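You operate a simulated robot arm through the tools that you are given. There is no shell and no other tool. Be economical: measure what you need, move in short steps, check, and stop when the job is done.

Carry out the task below with a simulated robot arm. There is one attempt and no reset: what you move stays moved.

TASK
Put the teal drum from the long table on top of the dust pad and the yellow drum on top of the brown notebook.

It is judged by the outcome, as a careful person would: the job done as asked, and still so three seconds after it is handed in. It fails if anything else is knocked over, pushed out of place, dropped, spilled or broken.

THE ROBOT
A 6-joint arm with a two-finger parallel gripper, fixed in place. Base frame: the origin is at the foot of the arm, x ahead of it, y to its left, z up; the work surface is at about z = 800. Lengths are in mm, angles in rad, forces in N, time in s.
With the tool pointing down near the work surface it reaches from about 240 to 640 mm from the base axis. Its first joint turns from -1.152 to 1.152 rad. Payload 2.7 kg.
Tool frame: the origin (TCP) lies between the finger pads and is the grasp point; the fingertips stand 23 mm ahead of it; z points along the fingers, y is the line along which they close. The gripper opens to 94 mm. The fingers are 38 mm wide and 10 mm thick; the gripper's body (54 by 96 mm) begins 39 mm behind the TCP.
Orientation is that of the tool frame in the base frame, as a unit quaternion [x, y, z, w]. With the fingers straight down and closing along the base's y, the tool's x points along the base's -x, its y along +y and its z along -z.

THE INTERFACE
- The arm moves only by the tool jog_arm. Its argument "targets" is one flat list of numbers, 5 for each row, row after row: the opening, from 0 (shut) to 1 (fully open), then the shift along the tool's x, y, z in units of 25 mm (1.0 is 25 mm), then the turn about the tool's z in units of 5 degrees (1.0 is 5 degrees). In form: [gripper, x, y, z, twist, gripper, x, y, z, twist, ...]. A call has 1 to 10 rows; each row shifts and turns the commanded pose from where the row before left it, along the tool's axes as they then stand. A call with a number of a shift or a turn outside -1 to 1 is refused whole. A row lasts 0.2 s, in which the tool goes at most 50 mm and 0.15 rad; a call with a longer step from one row to the next is refused whole, and so is a gripper value outside its range. A pose out of reach is approached as far as the arm can. The call stops where the force on the tool passes 40 N (or 10 N more than at its start, if that is more) or the arm is blocked; 0.2 s more then pass. The fingers move at their own pace (about 45 mm/s each) and stop on an object; they squeeze with about 34 N. The grip force told is the motor's: it shows also when the fingers shut on nothing. Time passes only in rows, and 0.2 s behind the last, so rows that do not move let the fingers close. It gives the time, the measured TCP pose, the force on the tool (base axes), the opening and the grip force at its end, in the units of the frame above (readings bear some noise), and new pictures: "pictures" is both (left out), scene, wrist or none.
- Cameras (640 x 400 px; columns grow to the right, rows downward): "scene" is fixed at [88.4, -451.5, 1416.7]; the picture's right is [0.70, -0.72, 0.00], its down [-0.42, -0.40, -0.82] and it looks along [0.59, 0.57, -0.58] (base axes); focal length 328 px, centre (320, 200). "wrist" rides on the gripper at [-39, 0, -44] in the tool frame; the picture's right is [0.00, -1.00, 0.00], its down [0.97, 0.00, -0.24] and it looks along [0.24, 0.00, 0.97] (tool axes); focal length 218 px, centre (320, 200).
- point_at(camera, pixels): for up to 12 pixels [column, row] of the newest picture of that camera ("zoom" is the newest enlarged one), the place [x, y, z] in the base frame of the surface seen there, good to about 2 mm, but the place of the scene camera against the robot may be out by one fixed shift of up to 25 mm in any direction. No time passes.
- zoom(camera, box): a new picture of the part [left, top, right, bottom] of that camera's present view, enlarged. No time passes.
- job_done(): hands the job in; it is judged then, once.

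Work in short steps. Measure before you move; look again where a grasp or a placing could have gone wrong, and mend it. You have 60 turns and 120 pictures in all, the two below and enlarged ones among them. Open the gripper and draw the arm clear of the work before you hand the job in, unless the task says otherwise; then end with one line.

The tools are called after "Request:" as a command line: name --argument value ..., lists and objects as JSON in quotes. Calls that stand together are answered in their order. jog_arm: Moves the arm, as the interface text tells. Its arguments: {"type":"object","properties":{"targets":{"type":"array","items":{"type":"number"}},"pictures":{"type":"string","enum":["both","scene","wrist","none"]}},"required":["targets"]} The other tools are called the same way: point_at (camera, pixels) gives the place of the surface under pixels of a picture; zoom (camera, box) takes an enlarged picture of a part of a camera's view; job_done () hands the job in.

At the start:

```text
time: 0.0
ee_pos: [355.3, 73.2, 1086.4]
orientation: [0.0, 1.0, 0.0, 0.0]
ft_force: [-0.6, -0.6, -0.2]
grip_width: 94.1
gripper_force: 0.1
```

scene: 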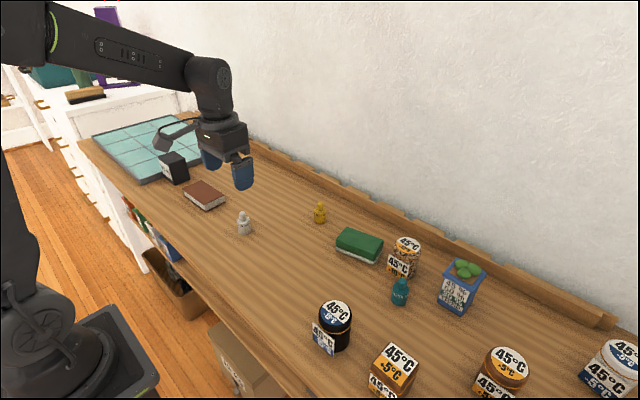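
wrist: 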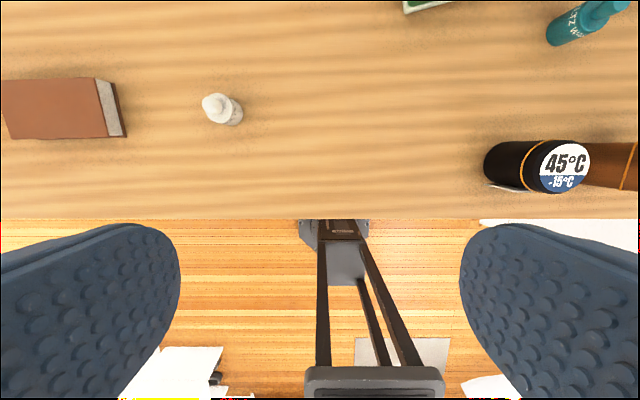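

The scene shows a teal item near (400,292), a yellow one near (320,212), a green pad near (358,245) and a brown notebook near (204,195). I'll enlarge these areas and measure them.

Request:
zoom --camera "scene" --box '[290, 180, 490, 320]'

Request:
zoom --camera "scene" --box '[80, 110, 280, 250]'

Request:
point_at --camera "scene" --pixels '[[400, 282], [399, 294], [399, 306], [320, 206], [320, 214], [320, 224], [340, 230], [380, 242], [376, 262], [336, 247], [358, 240], [244, 214]]'

Request:
point_at --camera "wrist" --pixels '[[215, 105], [234, 115], [5, 85], [95, 80], [105, 136], [8, 138], [125, 134], [575, 25], [610, 8], [430, 5], [560, 165], [300, 100]]'

```text
2.86 times, centred on (390, 250) of scene
```

zoom: 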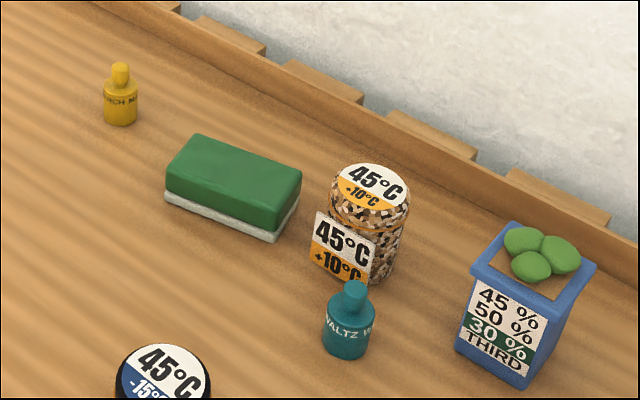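

```text
2.86 times, centred on (180, 180) of scene
```

zoom: 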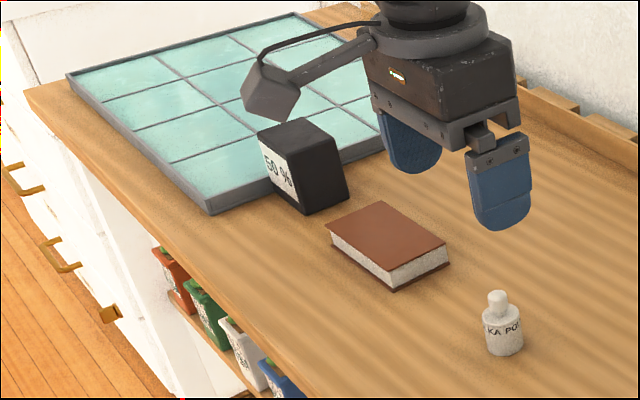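

```text
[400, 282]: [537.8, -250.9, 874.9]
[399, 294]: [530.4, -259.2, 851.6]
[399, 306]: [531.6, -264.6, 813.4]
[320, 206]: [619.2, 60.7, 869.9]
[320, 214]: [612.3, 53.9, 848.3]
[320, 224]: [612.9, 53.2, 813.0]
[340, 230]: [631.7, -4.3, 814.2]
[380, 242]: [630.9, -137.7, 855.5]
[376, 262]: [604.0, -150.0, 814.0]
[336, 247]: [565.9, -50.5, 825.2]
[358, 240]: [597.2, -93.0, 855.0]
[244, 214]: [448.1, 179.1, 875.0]
```

```text
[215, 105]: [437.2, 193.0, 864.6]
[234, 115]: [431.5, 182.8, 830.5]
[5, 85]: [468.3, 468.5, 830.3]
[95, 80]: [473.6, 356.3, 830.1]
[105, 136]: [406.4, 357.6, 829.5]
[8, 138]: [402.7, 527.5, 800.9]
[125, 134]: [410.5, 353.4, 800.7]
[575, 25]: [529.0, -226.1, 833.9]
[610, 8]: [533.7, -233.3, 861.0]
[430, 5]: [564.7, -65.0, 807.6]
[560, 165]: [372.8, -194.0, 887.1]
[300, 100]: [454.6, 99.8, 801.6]
```

The wrist camera is tied to the robot, so I'll use it to fix positions accurately. I'm moving to a point high above the teal item and the pad, with everything below left well clear.

Request:
jog_arm --targets '[1, -0.4, -1, 0, 0, 1, -0.4, -1, 0, 0, 1, -0.4, -1, 0, 0, 1, -0.4, -1, 0, 0, 1, -0.4, -1, 0, 0, 1, -0.4, -1, 0, 0, 1, -0.4, -1, 0, 0, 1, -0.4, -1, 0, 0, 1, -0.4, -1, 0, 0, 1, -0.4, -1, 0, 0]' --pictures "both"

```text
time: 2.2
ee_pos: [456.1, -176.6, 1085.4]
orientation: [-0.001, 1.0, 0.0, 0.0]
ft_force: [-0.1, -0.4, 0.7]
grip_width: 94.0
gripper_force: 0.1
```

scene: 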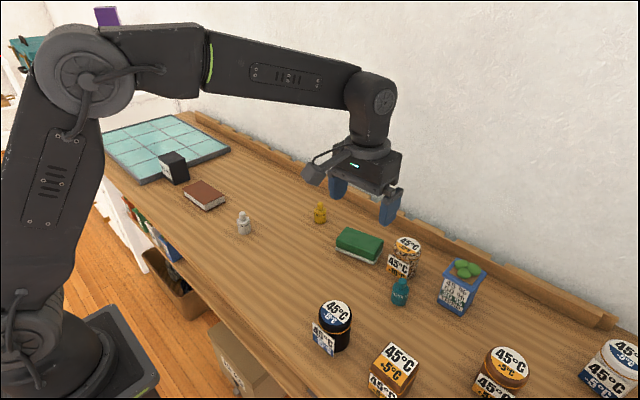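
wrist: 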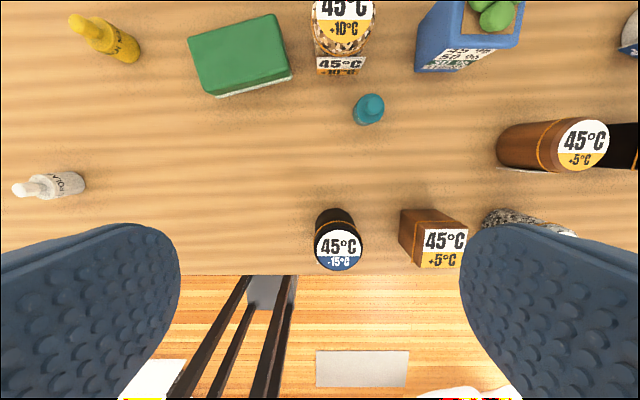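

The wrist view shows the teal bottle at (369,109), the pad at (240,55), the patterned jar at (341,40) and the yellow bottle at (105,38). I'll measure these.

Request:
point_at --camera "wrist" --pixels '[[372, 104], [369, 122], [355, 112], [383, 112], [190, 38], [275, 16], [290, 70], [207, 88], [240, 50], [340, 73], [316, 72], [364, 72]]'

Request:
point_at --camera "wrist" --pixels '[[78, 22], [105, 38], [128, 50], [120, 58], [140, 45], [418, 68], [440, 20], [350, 250], [342, 12], [25, 188], [75, 182], [417, 45]]'

Request:
zoom --camera "wrist" --box '[180, 0, 440, 160]'

```text
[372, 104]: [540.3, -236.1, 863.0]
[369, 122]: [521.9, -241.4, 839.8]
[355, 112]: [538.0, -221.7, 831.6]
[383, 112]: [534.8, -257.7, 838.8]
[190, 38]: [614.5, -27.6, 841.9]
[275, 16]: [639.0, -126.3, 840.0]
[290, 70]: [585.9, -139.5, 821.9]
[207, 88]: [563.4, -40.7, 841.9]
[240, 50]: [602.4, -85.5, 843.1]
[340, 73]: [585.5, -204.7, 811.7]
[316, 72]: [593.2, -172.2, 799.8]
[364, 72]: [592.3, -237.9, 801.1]
```

```text
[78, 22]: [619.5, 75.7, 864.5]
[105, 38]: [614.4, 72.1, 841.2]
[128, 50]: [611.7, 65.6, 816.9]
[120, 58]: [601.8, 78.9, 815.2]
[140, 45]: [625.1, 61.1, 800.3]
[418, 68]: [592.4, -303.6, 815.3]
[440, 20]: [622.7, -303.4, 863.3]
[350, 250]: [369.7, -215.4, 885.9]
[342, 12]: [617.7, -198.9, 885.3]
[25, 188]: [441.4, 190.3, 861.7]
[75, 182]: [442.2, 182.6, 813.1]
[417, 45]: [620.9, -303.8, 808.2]
```

```text
2.46 times, centred on (310, 80) of wrist
```

zoom: 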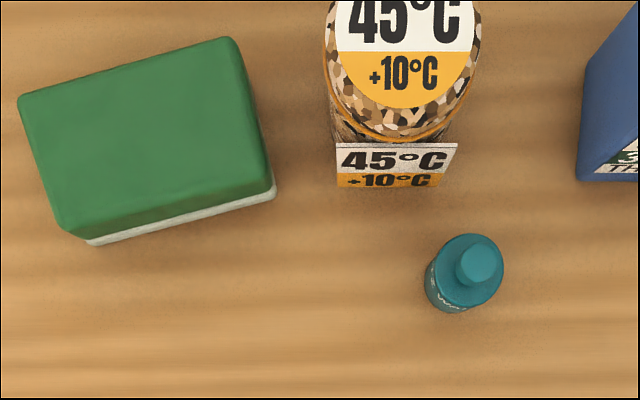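

Before I go near the jar, I need to know how far the bracket on the gripper sticks out, seen at (315,172) in the scene view.

Request:
zoom --camera "scene" --box '[280, 120, 440, 240]'

Request:
point_at --camera "scene" --pixels '[[311, 172], [318, 180], [330, 165], [350, 160], [370, 170], [390, 205], [338, 187], [376, 155], [306, 165], [395, 175]]'

```text
3.33 times, centred on (360, 180) of scene
```

zoom: 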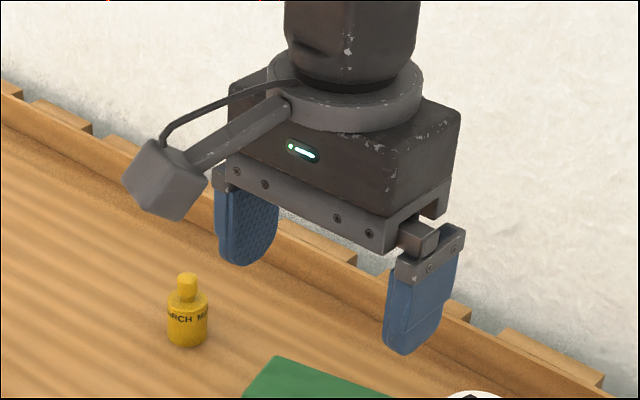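

```text
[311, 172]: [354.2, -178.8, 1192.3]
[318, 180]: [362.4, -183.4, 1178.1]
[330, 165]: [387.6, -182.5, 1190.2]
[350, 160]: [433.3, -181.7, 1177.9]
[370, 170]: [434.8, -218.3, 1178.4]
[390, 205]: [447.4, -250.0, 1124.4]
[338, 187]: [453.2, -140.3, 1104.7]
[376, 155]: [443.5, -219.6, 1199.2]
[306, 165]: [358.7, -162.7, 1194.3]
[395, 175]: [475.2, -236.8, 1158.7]
```

The bracket sits about 100 mm towards the base and about 80 mm above the TCP, so it clears the black jar, and the gripper body clears the patterned jar. I'm moving over the teal bottle at about (539,-239) and partway down.

Request:
jog_arm --targets '[0.8, -0.83, -0.624, 0, 0, 0.8, -0.83, -0.624, 0, 0, 0.8, -0.83, -0.624, 0, 0, 0.8, -0.83, -0.624, 0, 0, 0.8, 0, 0, 1, 0, 0.8, 0, 0, 1, 0, 0.8, 0, 0, 1, 0, 0.8, 0, 0, 1, 0, 0.8, 0, 0, 1, 0, 0.8, 0, 0, 1, 0]' --pictures "wrist"

```text
time: 4.4
ee_pos: [538.7, -239.9, 936.2]
orientation: [0.001, 1.0, 0.0, 0.0]
ft_force: [0.8, 0.6, 0.3]
grip_width: 75.3
gripper_force: 0.0
```

wrist: 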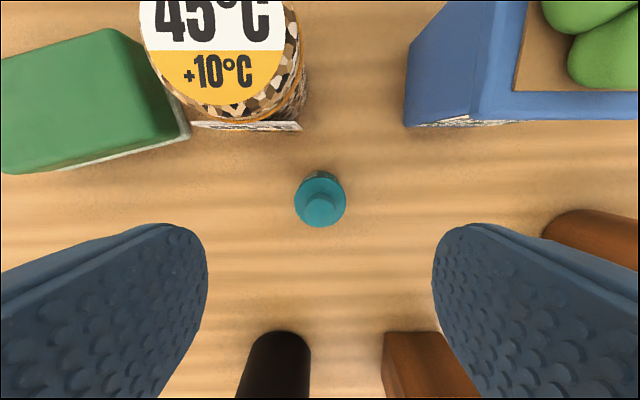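

The bottle is centred at column 320. I'll check its x position.

Request:
point_at --camera "wrist" --pixels '[[320, 209], [320, 182], [320, 174], [297, 200], [344, 200], [320, 224], [245, 125], [300, 128]]'

```text
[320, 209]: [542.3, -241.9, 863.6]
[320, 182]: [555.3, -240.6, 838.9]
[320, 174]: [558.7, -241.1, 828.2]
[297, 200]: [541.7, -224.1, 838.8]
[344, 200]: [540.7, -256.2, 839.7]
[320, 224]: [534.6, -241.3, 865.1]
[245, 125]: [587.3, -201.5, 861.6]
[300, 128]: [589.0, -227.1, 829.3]
```

The centre is at about (541.5,-240.5) and the body reaches to about z 842. I'm descending to z of about 836 and closing.

Request:
jog_arm --targets '[0.8, -0.1, -0.02, 0.8, 0, 0.8, 0, 0, 0.8, 0, 0.8, 0, 0, 0.8, 0, 0.8, 0, 0, 0.8, 0, 0.8, 0, 0, 0.8, 0, 0, 0, 0, 0, 0, 0, 0, 0, 0, 0, 0, 0, 0, 0, 0, 0, 0, 0, 0, 0]' --pictures "both"

```text
time: 6.4
ee_pos: [540.2, -239.2, 836.9]
orientation: [-0.001, 1.0, 0.0, 0.0]
ft_force: [0.7, 0.1, -0.4]
grip_width: 34.2
gripper_force: 33.5
```

scene: 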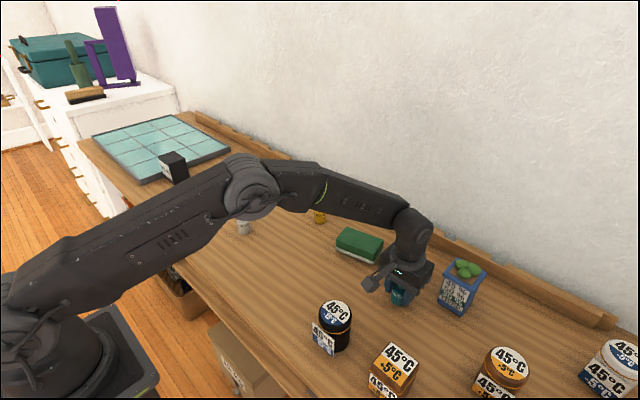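
wrist: 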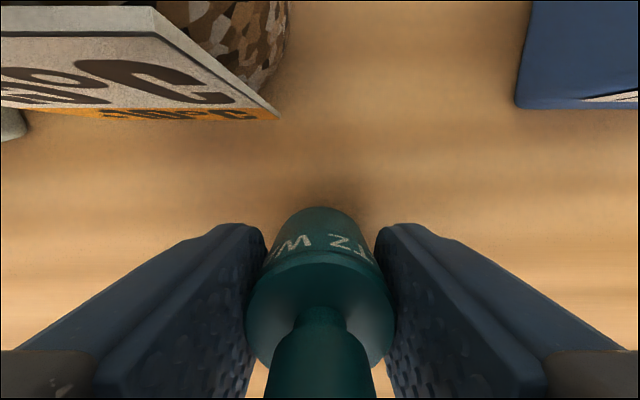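

It's gripped at 34 mm. I'm lifting 150 mm straight up, then moving over the jar towards the pad centre at about (600,-84).

Request:
jog_arm --targets '[0, 0, 0, -0.5, 0, 0, 0, 0, -0.9, 0, 0, 0, 0, -0.9, 0, 0, 0, 0, -0.9, 0, 0, 0, 0, -0.9, 0, 0, 0, 0, -0.9, 0, 0, 0, 0, -1, 0]' --pictures "wrist"

Request:
jog_arm --targets '[0, -0.334, 0.894, 0, 0, 0, -0.334, 0.894, 0, 0, 0, -0.334, 0.894, 0, 0, 0, -0.334, 0.894, 0, 0, 0, -0.334, 0.894, 0, 0, 0, -0.334, 0.894, 0, 0, 0, -0.334, 0.894, 0, 0]' --pictures "both"

```text
time: 8.0
ee_pos: [540.1, -238.2, 986.7]
orientation: [0.0, 1.0, 0.0, 0.0]
ft_force: [-0.1, -0.6, -0.9]
grip_width: 34.3
gripper_force: 33.5
```

wrist: 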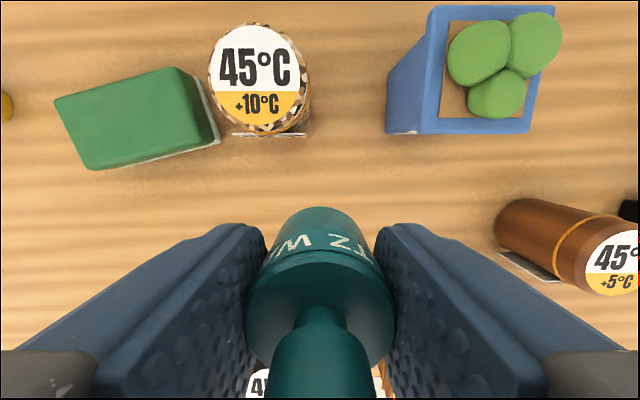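

```text
time: 9.6
ee_pos: [599.4, -81.6, 985.9]
orientation: [-0.001, 1.0, 0.0, 0.0]
ft_force: [-0.7, 1.2, -0.7]
grip_width: 33.8
gripper_force: 33.4
```

scene: 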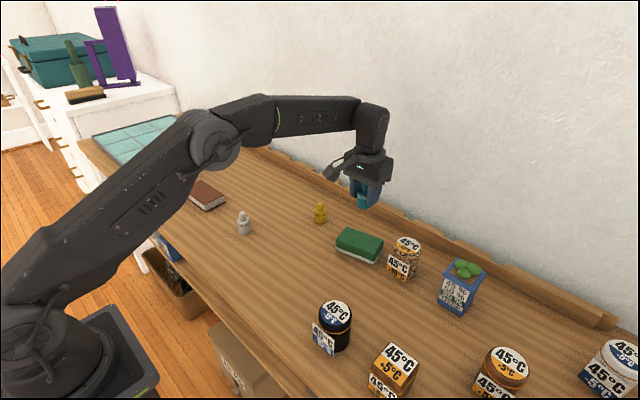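
wrist: 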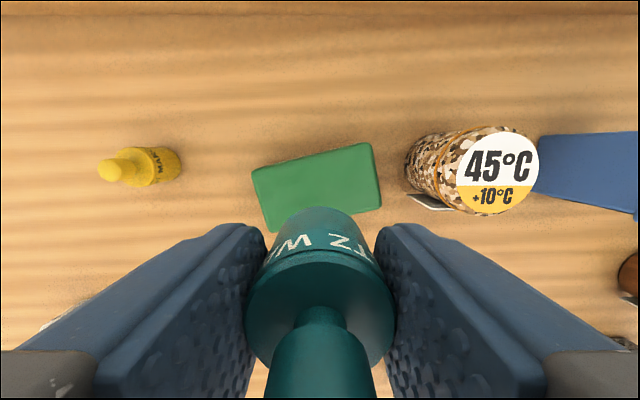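

I'll re-measure the pad from here, and the yellow bottle too.

Request:
point_at --camera "wrist" --pixels '[[256, 173], [368, 147], [378, 205], [272, 226], [312, 190], [345, 180], [120, 170], [150, 165], [160, 182], [165, 150], [178, 165]]'

```text
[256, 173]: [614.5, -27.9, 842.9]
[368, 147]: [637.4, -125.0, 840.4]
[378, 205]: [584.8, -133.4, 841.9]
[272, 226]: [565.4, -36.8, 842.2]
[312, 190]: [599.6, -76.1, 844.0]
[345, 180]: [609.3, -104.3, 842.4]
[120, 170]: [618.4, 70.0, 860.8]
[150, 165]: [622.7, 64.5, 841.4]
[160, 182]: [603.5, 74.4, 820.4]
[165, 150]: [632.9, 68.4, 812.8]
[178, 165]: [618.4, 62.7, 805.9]
```

The pad centre is at about (600,-81) with its top at z 843, so the bottle is lined up. I'm descending to about 3 mm above the pad.

Request:
jog_arm --targets '[0, 0, 0, 0.8, 0, 0, 0, 0, 0.8, 0, 0, 0, 0, 0.8, 0, 0, 0, 0, 0.8, 0, 0, 0, 0, 0.6, 0, 0, 0, 0, 0.3, 0, 0, 0, 0, 0, 0]' --pictures "both"

```text
time: 11.2
ee_pos: [598.5, -82.2, 884.3]
orientation: [0.0, 1.0, 0.0, 0.0]
ft_force: [0.4, -0.6, -0.7]
grip_width: 34.1
gripper_force: 33.7
```

scene: 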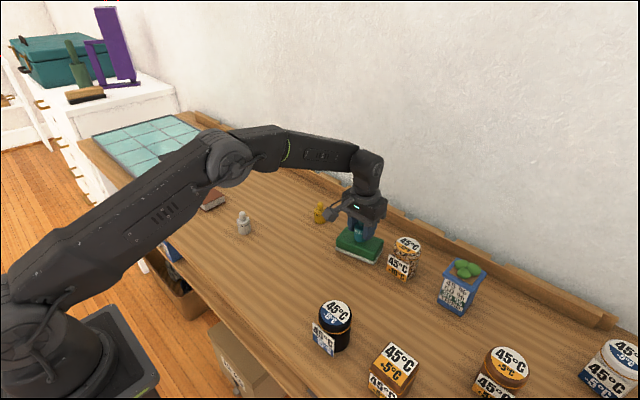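
wrist: 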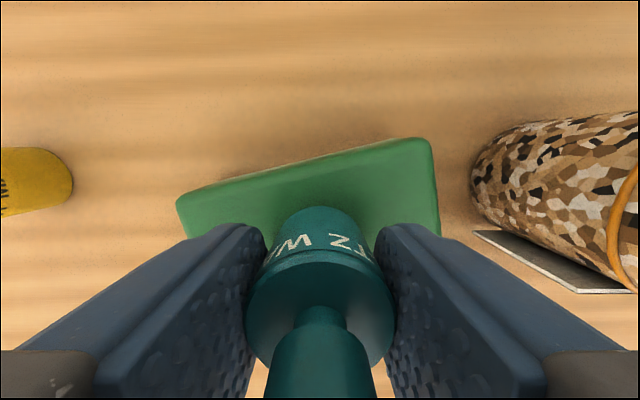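

It's still above the pad. I'm lowering in steps of about 1.25 mm and watching the force.

Request:
jog_arm --targets '[0, 0, 0, 0.06, 0, 0, 0, 0, 0.05, 0, 0, 0, 0, 0.03, 0, 0, 0, 0, 0, 0]' --pictures "none"

```text
time: 12.2
ee_pos: [599.1, -81.9, 879.7]
orientation: [0.0, 1.0, 0.0, 0.001]
ft_force: [0.0, 0.0, -0.8]
grip_width: 34.2
gripper_force: 34.1
```

Request:
jog_arm --targets '[0, 0, 0, 0.04, 0, 0, 0, 0, 0, 0]' --pictures "none"

```text
time: 12.8
ee_pos: [599.3, -82.8, 878.5]
orientation: [0.0, 1.0, 0.0, 0.0]
ft_force: [0.0, -0.7, 0.1]
grip_width: 34.0
gripper_force: 34.1
```

Request:
jog_arm --targets '[0, 0, 0, 0.04, 0, 0, 0, 0, 0, 0]' --pictures "none"

Request:
zoom --camera "scene" --box '[310, 170, 430, 280]'

```text
time: 13.4
ee_pos: [600.3, -82.9, 878.6]
orientation: [0.0, 1.0, 0.001, 0.0]
ft_force: [0.4, -0.2, 0.3]
grip_width: 33.9
gripper_force: 33.6
```

```text
3.64 times, centred on (370, 225) of scene
```

zoom: 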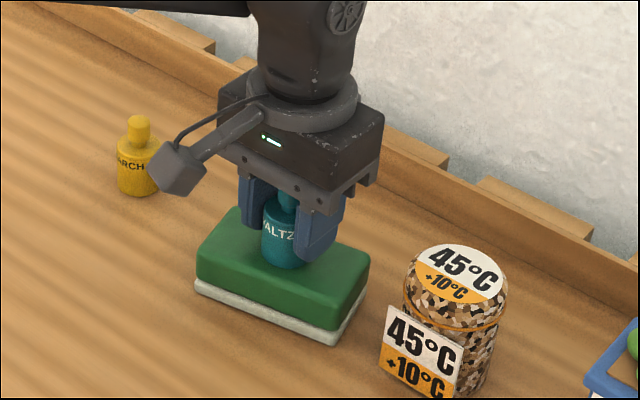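

The bottle looks to be at the pad or nearly there. I'll make one more small step and check for contact force.

Request:
jog_arm --targets '[0, 0, 0, 0.04, 0, 0, 0, 0, 0.04, 0, 0, 0, 0, 0, 0]' --pictures "none"

```text
time: 14.2
ee_pos: [598.7, -83.1, 878.4]
orientation: [-0.001, 1.0, 0.0, 0.002]
ft_force: [-2.7, 0.2, 12.2]
grip_width: 33.9
gripper_force: 33.5
```

The force reads 12 N, so it's in contact. I'm easing up slightly, opening, and rising straight up.

Request:
jog_arm --targets '[0, 0, 0, -0.05, 0, 0.8, 0, 0, 0, 0, 0.8, 0, 0, 0, 0, 0.8, 0, 0, 0, 0, 0.8, 0, 0, -0.4, 0, 0.8, 0, 0, -0.8, 0, 0.8, 0, 0, -1, 0, 0.8, 0, 0, -1, 0, 0.8, 0, 0, -1, 0]' --pictures "both"

```text
time: 16.2
ee_pos: [599.2, -82.2, 983.6]
orientation: [0.0, 1.0, 0.0, -0.001]
ft_force: [-0.5, 1.0, -0.9]
grip_width: 75.3
gripper_force: 0.1
```

scene: 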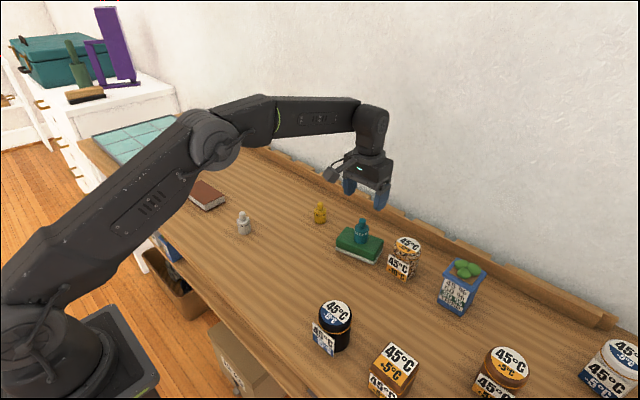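
wrist: 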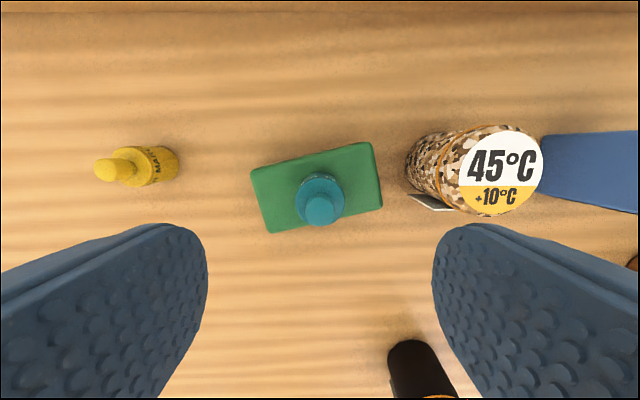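

The teal bottle stands upright on the pad. I'm moving over the yellow bottle at about (619,70).

Request:
jog_arm --targets '[0.8, -0.114, 0.874, 0, 0, 0.8, -0.114, 0.874, 0, 0, 0.8, -0.114, 0.874, 0, 0, 0.8, -0.114, 0.874, 0, 0, 0.8, -0.114, 0.874, 0, 0, 0.8, -0.114, 0.874, 0, 0, 0.8, -0.114, 0.874, 0, 0, 0.8, 0, 0, 0.8, 0, 0.8, 0, 0, 0.8, 0]' --pictures "wrist"

```text
time: 18.2
ee_pos: [619.5, 70.3, 942.9]
orientation: [0.0, 1.0, 0.001, 0.0]
ft_force: [0.1, -1.4, -1.1]
grip_width: 75.3
gripper_force: 0.0
```

wrist: 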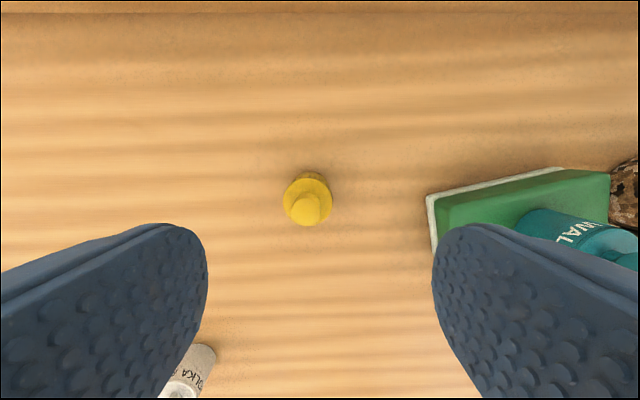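

Request:
point_at --camera "wrist" --pixels '[[305, 210], [308, 183], [286, 200], [331, 200], [427, 198], [436, 245], [290, 187], [326, 187]]'

```text
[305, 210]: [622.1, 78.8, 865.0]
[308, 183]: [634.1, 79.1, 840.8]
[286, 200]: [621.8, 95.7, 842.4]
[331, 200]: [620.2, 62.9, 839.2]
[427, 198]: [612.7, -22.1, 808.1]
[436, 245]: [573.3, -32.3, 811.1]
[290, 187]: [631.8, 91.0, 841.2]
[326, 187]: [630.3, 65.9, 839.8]
```

The yellow bottle's centre is at about (621,79). I'm shifting by (+1.5,+9), descending to z of about 836 and closing.

Request:
jog_arm --targets '[0.8, -0.06, 0.35, 0, 0, 0.8, 0, 0, 0.85, 0, 0.8, 0, 0, 0.85, 0, 0.8, 0, 0, 0.85, 0, 0.8, 0, 0, 0.85, 0, 0.8, 0, 0, 0.85, 0, 0, 0, 0, 0, 0, 0, 0, 0, 0, 0, 0, 0, 0, 0, 0, 0, 0, 0, 0, 0]' --pictures "both"

```text
time: 20.4
ee_pos: [620.4, 79.6, 836.2]
orientation: [0.0, 1.0, 0.0, -0.001]
ft_force: [-0.6, -0.4, -0.8]
grip_width: 33.7
gripper_force: 33.9
```

scene: 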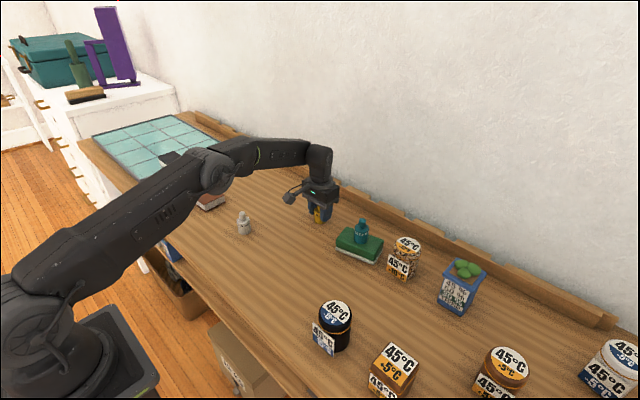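
wrist: 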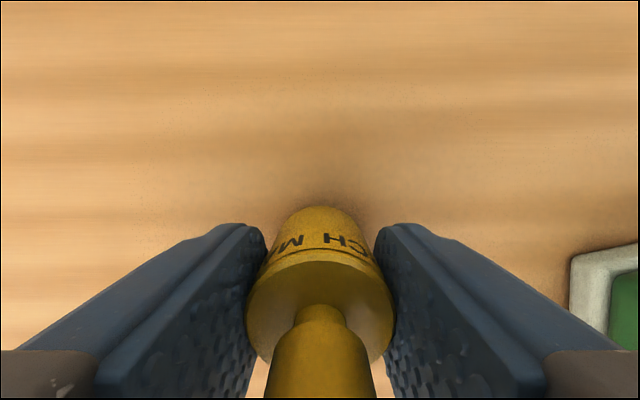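

It's gripped at 33.7 mm. I'm lifting, then travelling high towards the notebook.

Request:
jog_arm --targets '[0, 0, 0, -0.5, 0, 0, 0, 0, -0.9, 0, 0, 0, 0, -0.9, 0, 0, 0, 0, -0.9, 0, 0, 0, 0, -0.9, 0, 0, 0, 0, -0.9, 0, 0, 0, 0, -1, 0, 0, 0.5, 0.8, 0, 0, 0, 0.555, 1, 0, 0, 0, 0.555, 1, 0, 0]' --pictures "wrist"

Request:
jog_arm --targets '[0, 0.555, 1, 0, 0, 0, 0.555, 1, 0, 0, 0, 0.555, 1, 0, 0, 0, 0.555, 1, 0, 0, 0, 0.555, 1, 0, 0, 0, 0.555, 1, 0, 0, 0, 0.555, 1, 0, 0, 0, 0.555, 1, 0, 0, 0, 0.555, 0.8, 0, 0]' --pictures "both"

```text
time: 22.6
ee_pos: [578.8, 148.8, 987.4]
orientation: [0.0, 1.0, 0.0, 0.0]
ft_force: [0.7, 0.0, -0.8]
grip_width: 34.0
gripper_force: 33.9
```

wrist: 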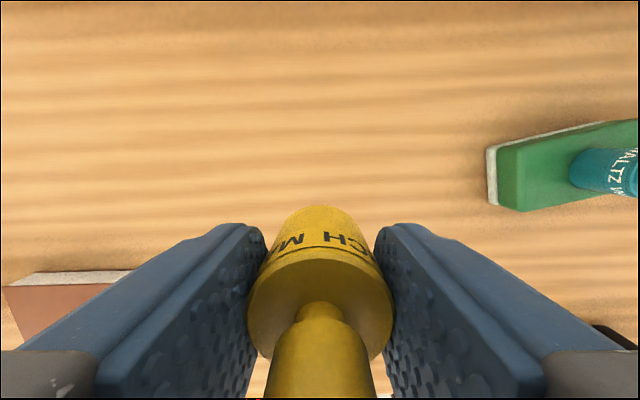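

```text
time: 24.6
ee_pos: [454.5, 369.0, 986.4]
orientation: [0.0, 1.0, -0.001, 0.001]
ft_force: [-0.7, 0.2, -1.1]
grip_width: 33.9
gripper_force: 34.1
```

scene: 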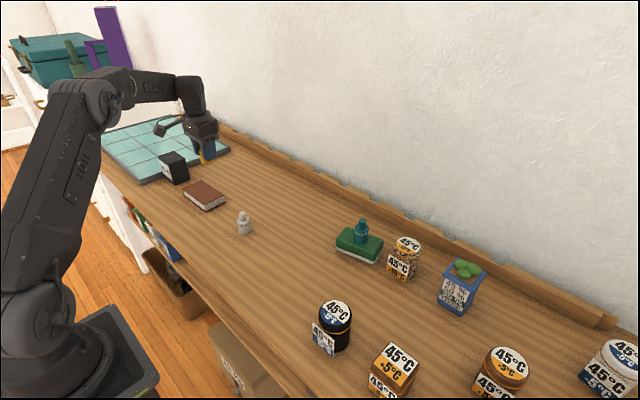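
wrist: 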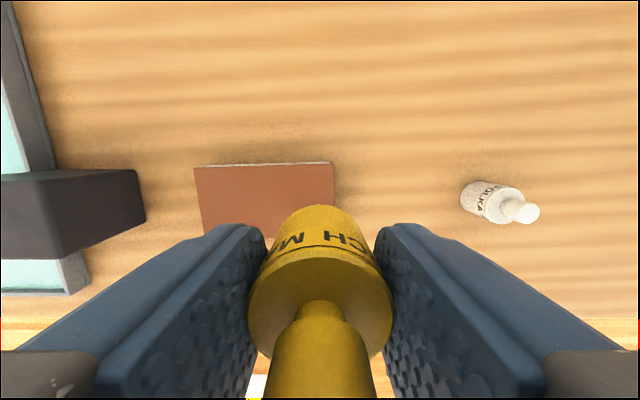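

I'll measure the notebook and the black box beside it from here.

Request:
point_at --camera "wrist" --pixels '[[196, 170], [331, 167], [332, 200], [205, 228], [260, 162], [250, 200], [140, 175], [145, 210], [100, 175], [30, 250], [262, 232], [65, 262]]'

Request:
point_at --camera "scene" --pixels '[[184, 193], [203, 182], [225, 194], [207, 206], [204, 194], [188, 160], [190, 178], [172, 154], [160, 156], [176, 184]]'

Request:
zoom --camera "scene" --box '[130, 100, 290, 240]'

```text
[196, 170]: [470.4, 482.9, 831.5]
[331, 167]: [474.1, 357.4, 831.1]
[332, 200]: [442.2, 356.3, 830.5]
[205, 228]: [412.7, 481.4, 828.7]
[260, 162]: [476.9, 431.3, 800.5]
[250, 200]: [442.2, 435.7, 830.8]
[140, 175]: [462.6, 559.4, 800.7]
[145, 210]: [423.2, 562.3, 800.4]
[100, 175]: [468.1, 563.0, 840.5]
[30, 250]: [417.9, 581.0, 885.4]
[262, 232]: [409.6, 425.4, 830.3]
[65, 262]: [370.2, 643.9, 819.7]
```

```text
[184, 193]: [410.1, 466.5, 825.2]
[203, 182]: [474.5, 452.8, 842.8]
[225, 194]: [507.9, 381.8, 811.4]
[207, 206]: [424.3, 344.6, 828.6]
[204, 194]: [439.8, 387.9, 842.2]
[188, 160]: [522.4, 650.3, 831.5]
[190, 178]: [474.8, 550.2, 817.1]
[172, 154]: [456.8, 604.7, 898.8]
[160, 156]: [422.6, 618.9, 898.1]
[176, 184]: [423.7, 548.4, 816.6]
```

```text
2.86 times, centred on (210, 170) of scene
```

zoom: 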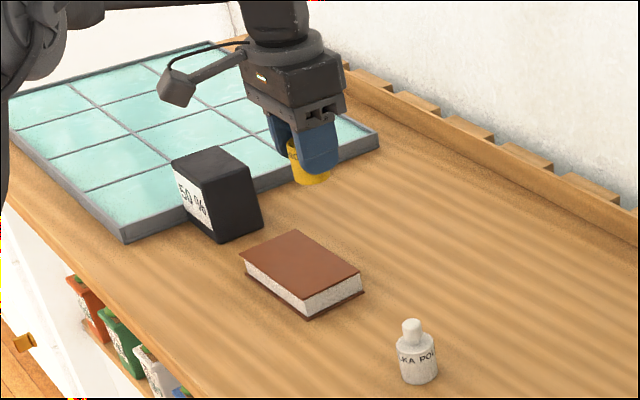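

The notebook's centre is at about (439,420) with its top at z 830.5, and the black box is clear at y above 559. I'm moving there and lowering to about 4 mm above it.

Request:
jog_arm --targets '[0, 0.32, 0.85, 0, 0, 0, 0.32, 0.85, 0, 0, 0, 0, 0.34, 0, 0, 0, 0, 0, 0.9, 0, 0, 0, 0, 0.9, 0, 0, 0, 0, 0.9, 0, 0, 0, 0, 0.9, 0, 0, 0, 0, 0.7, 0, 0, 0, 0, 0.3, 0, 0, 0, 0, 0, 0]' --pictures "both"

```text
time: 26.8
ee_pos: [439.5, 419.1, 871.6]
orientation: [0.0, 1.0, 0.001, -0.001]
ft_force: [0.0, 0.0, -0.4]
grip_width: 34.1
gripper_force: 33.6
```

scene: 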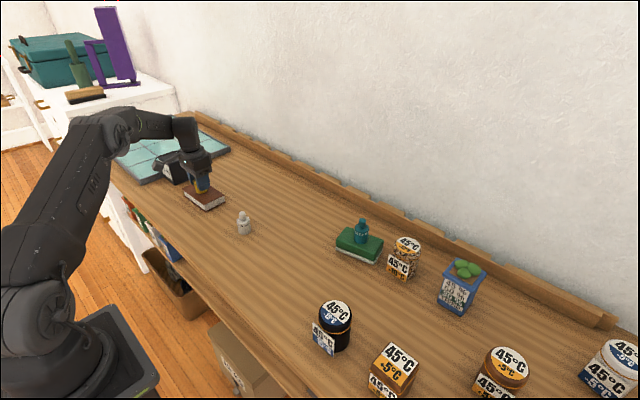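
wrist: 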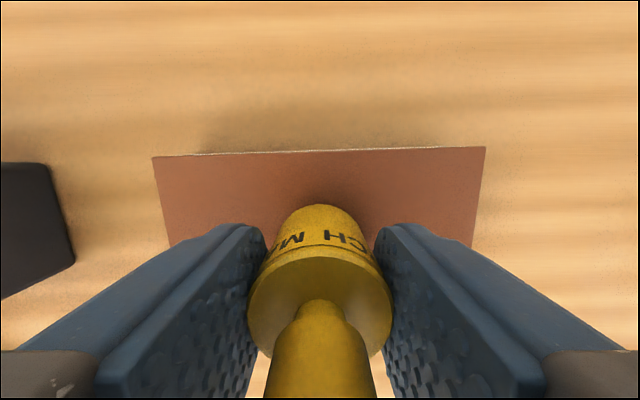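

It's centred over the notebook. I'm lowering in fine steps until it touches.

Request:
jog_arm --targets '[0, 0, 0, 0.06, 0, 0, 0, 0, 0.06, 0, 0, 0, 0, 0.04, 0, 0, 0, 0, 0, 0]' --pictures "none"

Request:
jog_arm --targets '[0, 0, 0, 0.04, 0, 0, 0, 0, 0, 0]' --pictures "none"

```text
time: 27.8
ee_pos: [438.9, 420.8, 867.5]
orientation: [0.0, 1.0, 0.0, 0.001]
ft_force: [-0.1, 0.8, -0.7]
grip_width: 33.9
gripper_force: 33.6
```

```text
time: 28.4
ee_pos: [439.8, 420.5, 866.7]
orientation: [0.0, 1.0, 0.001, 0.001]
ft_force: [-1.3, -1.1, 5.8]
grip_width: 33.8
gripper_force: 34.0
```

The force reads 5.8 N, so it's in contact. I'm releasing and rising straight up, then checking.

Request:
jog_arm --targets '[0.8, 0, 0, 0, 0, 0.8, 0, 0, 0, 0, 0.8, 0, 0, 0, 0, 0.8, 0, 0, -0.4, 0, 0.8, 0, 0, -0.8, 0, 0.8, 0, 0, -1, 0, 0.8, 0, 0, -1, 0, 0.8, 0, 0, -1, 0, 0.8, 0, 0, -1, 0, 0.8, 0, 0, -1, 0]' --pictures "wrist"

Request:
jog_arm --targets '[0.8, 0, -1, -1, 0, 0.8, 0, -1, -1, 0, 0.8, 0, -1, -1, 0, 0.8, 0.3, -1, 0, 0, 0.8, 0.3, -1, 0, 0, 0.8, 0.3, -1, 0, 0, 0.8, 0.3, -1, 0, 0, 0.8, 0.3, -1, 0, 0, 0.8, 0.3, -1, 0, 0]' --pictures "both"

Request:
zoom --camera "scene" --box '[140, 130, 460, 330]'

```text
time: 30.6
ee_pos: [439.2, 419.7, 1021.5]
orientation: [0.0, 1.0, -0.001, 0.0]
ft_force: [0.6, 0.6, -0.8]
grip_width: 75.1
gripper_force: 0.1
```

wrist: 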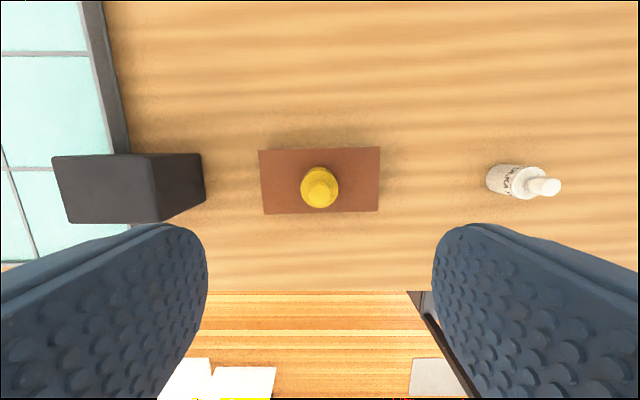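

```text
time: 32.6
ee_pos: [393.7, 195.0, 1098.1]
orientation: [0.0, 1.0, 0.001, 0.0]
ft_force: [-0.2, 0.7, 0.3]
grip_width: 75.2
gripper_force: 0.1
```

scene: 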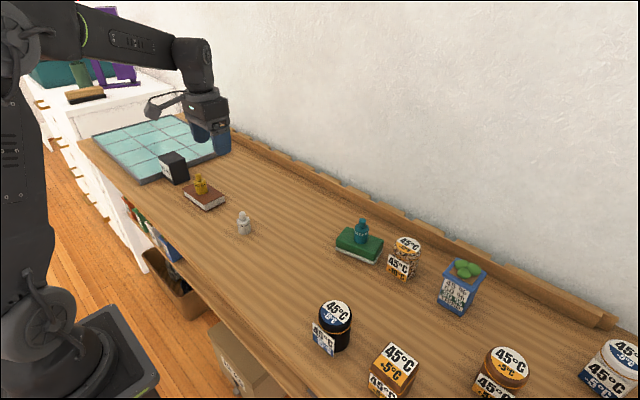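
wrist: 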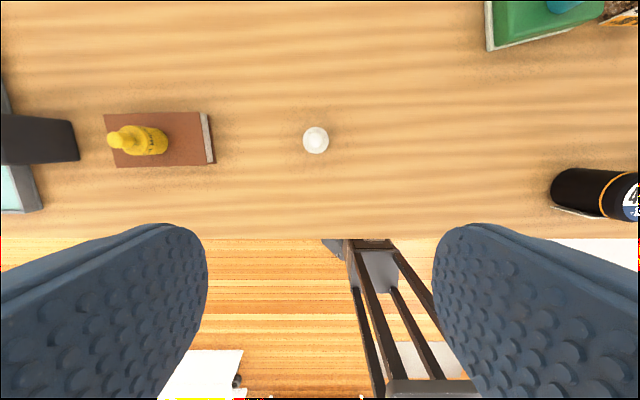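

```text
2.00 times, centred on (300, 230) of scene
```

zoom: 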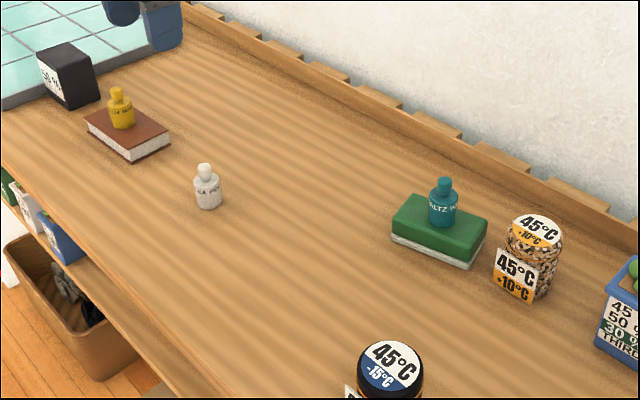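

Both bottles stand upright where they were asked for, nothing else has moved, and the arm is clear. I'm handing the job in.

Request:
job_done

```text
The job is handed in.
```

The teal drum is standing on the dust pad (I took that to be the green pad) and the yellow drum on the brown notebook; nothing else was disturbed, and the arm is clear with the gripper open.
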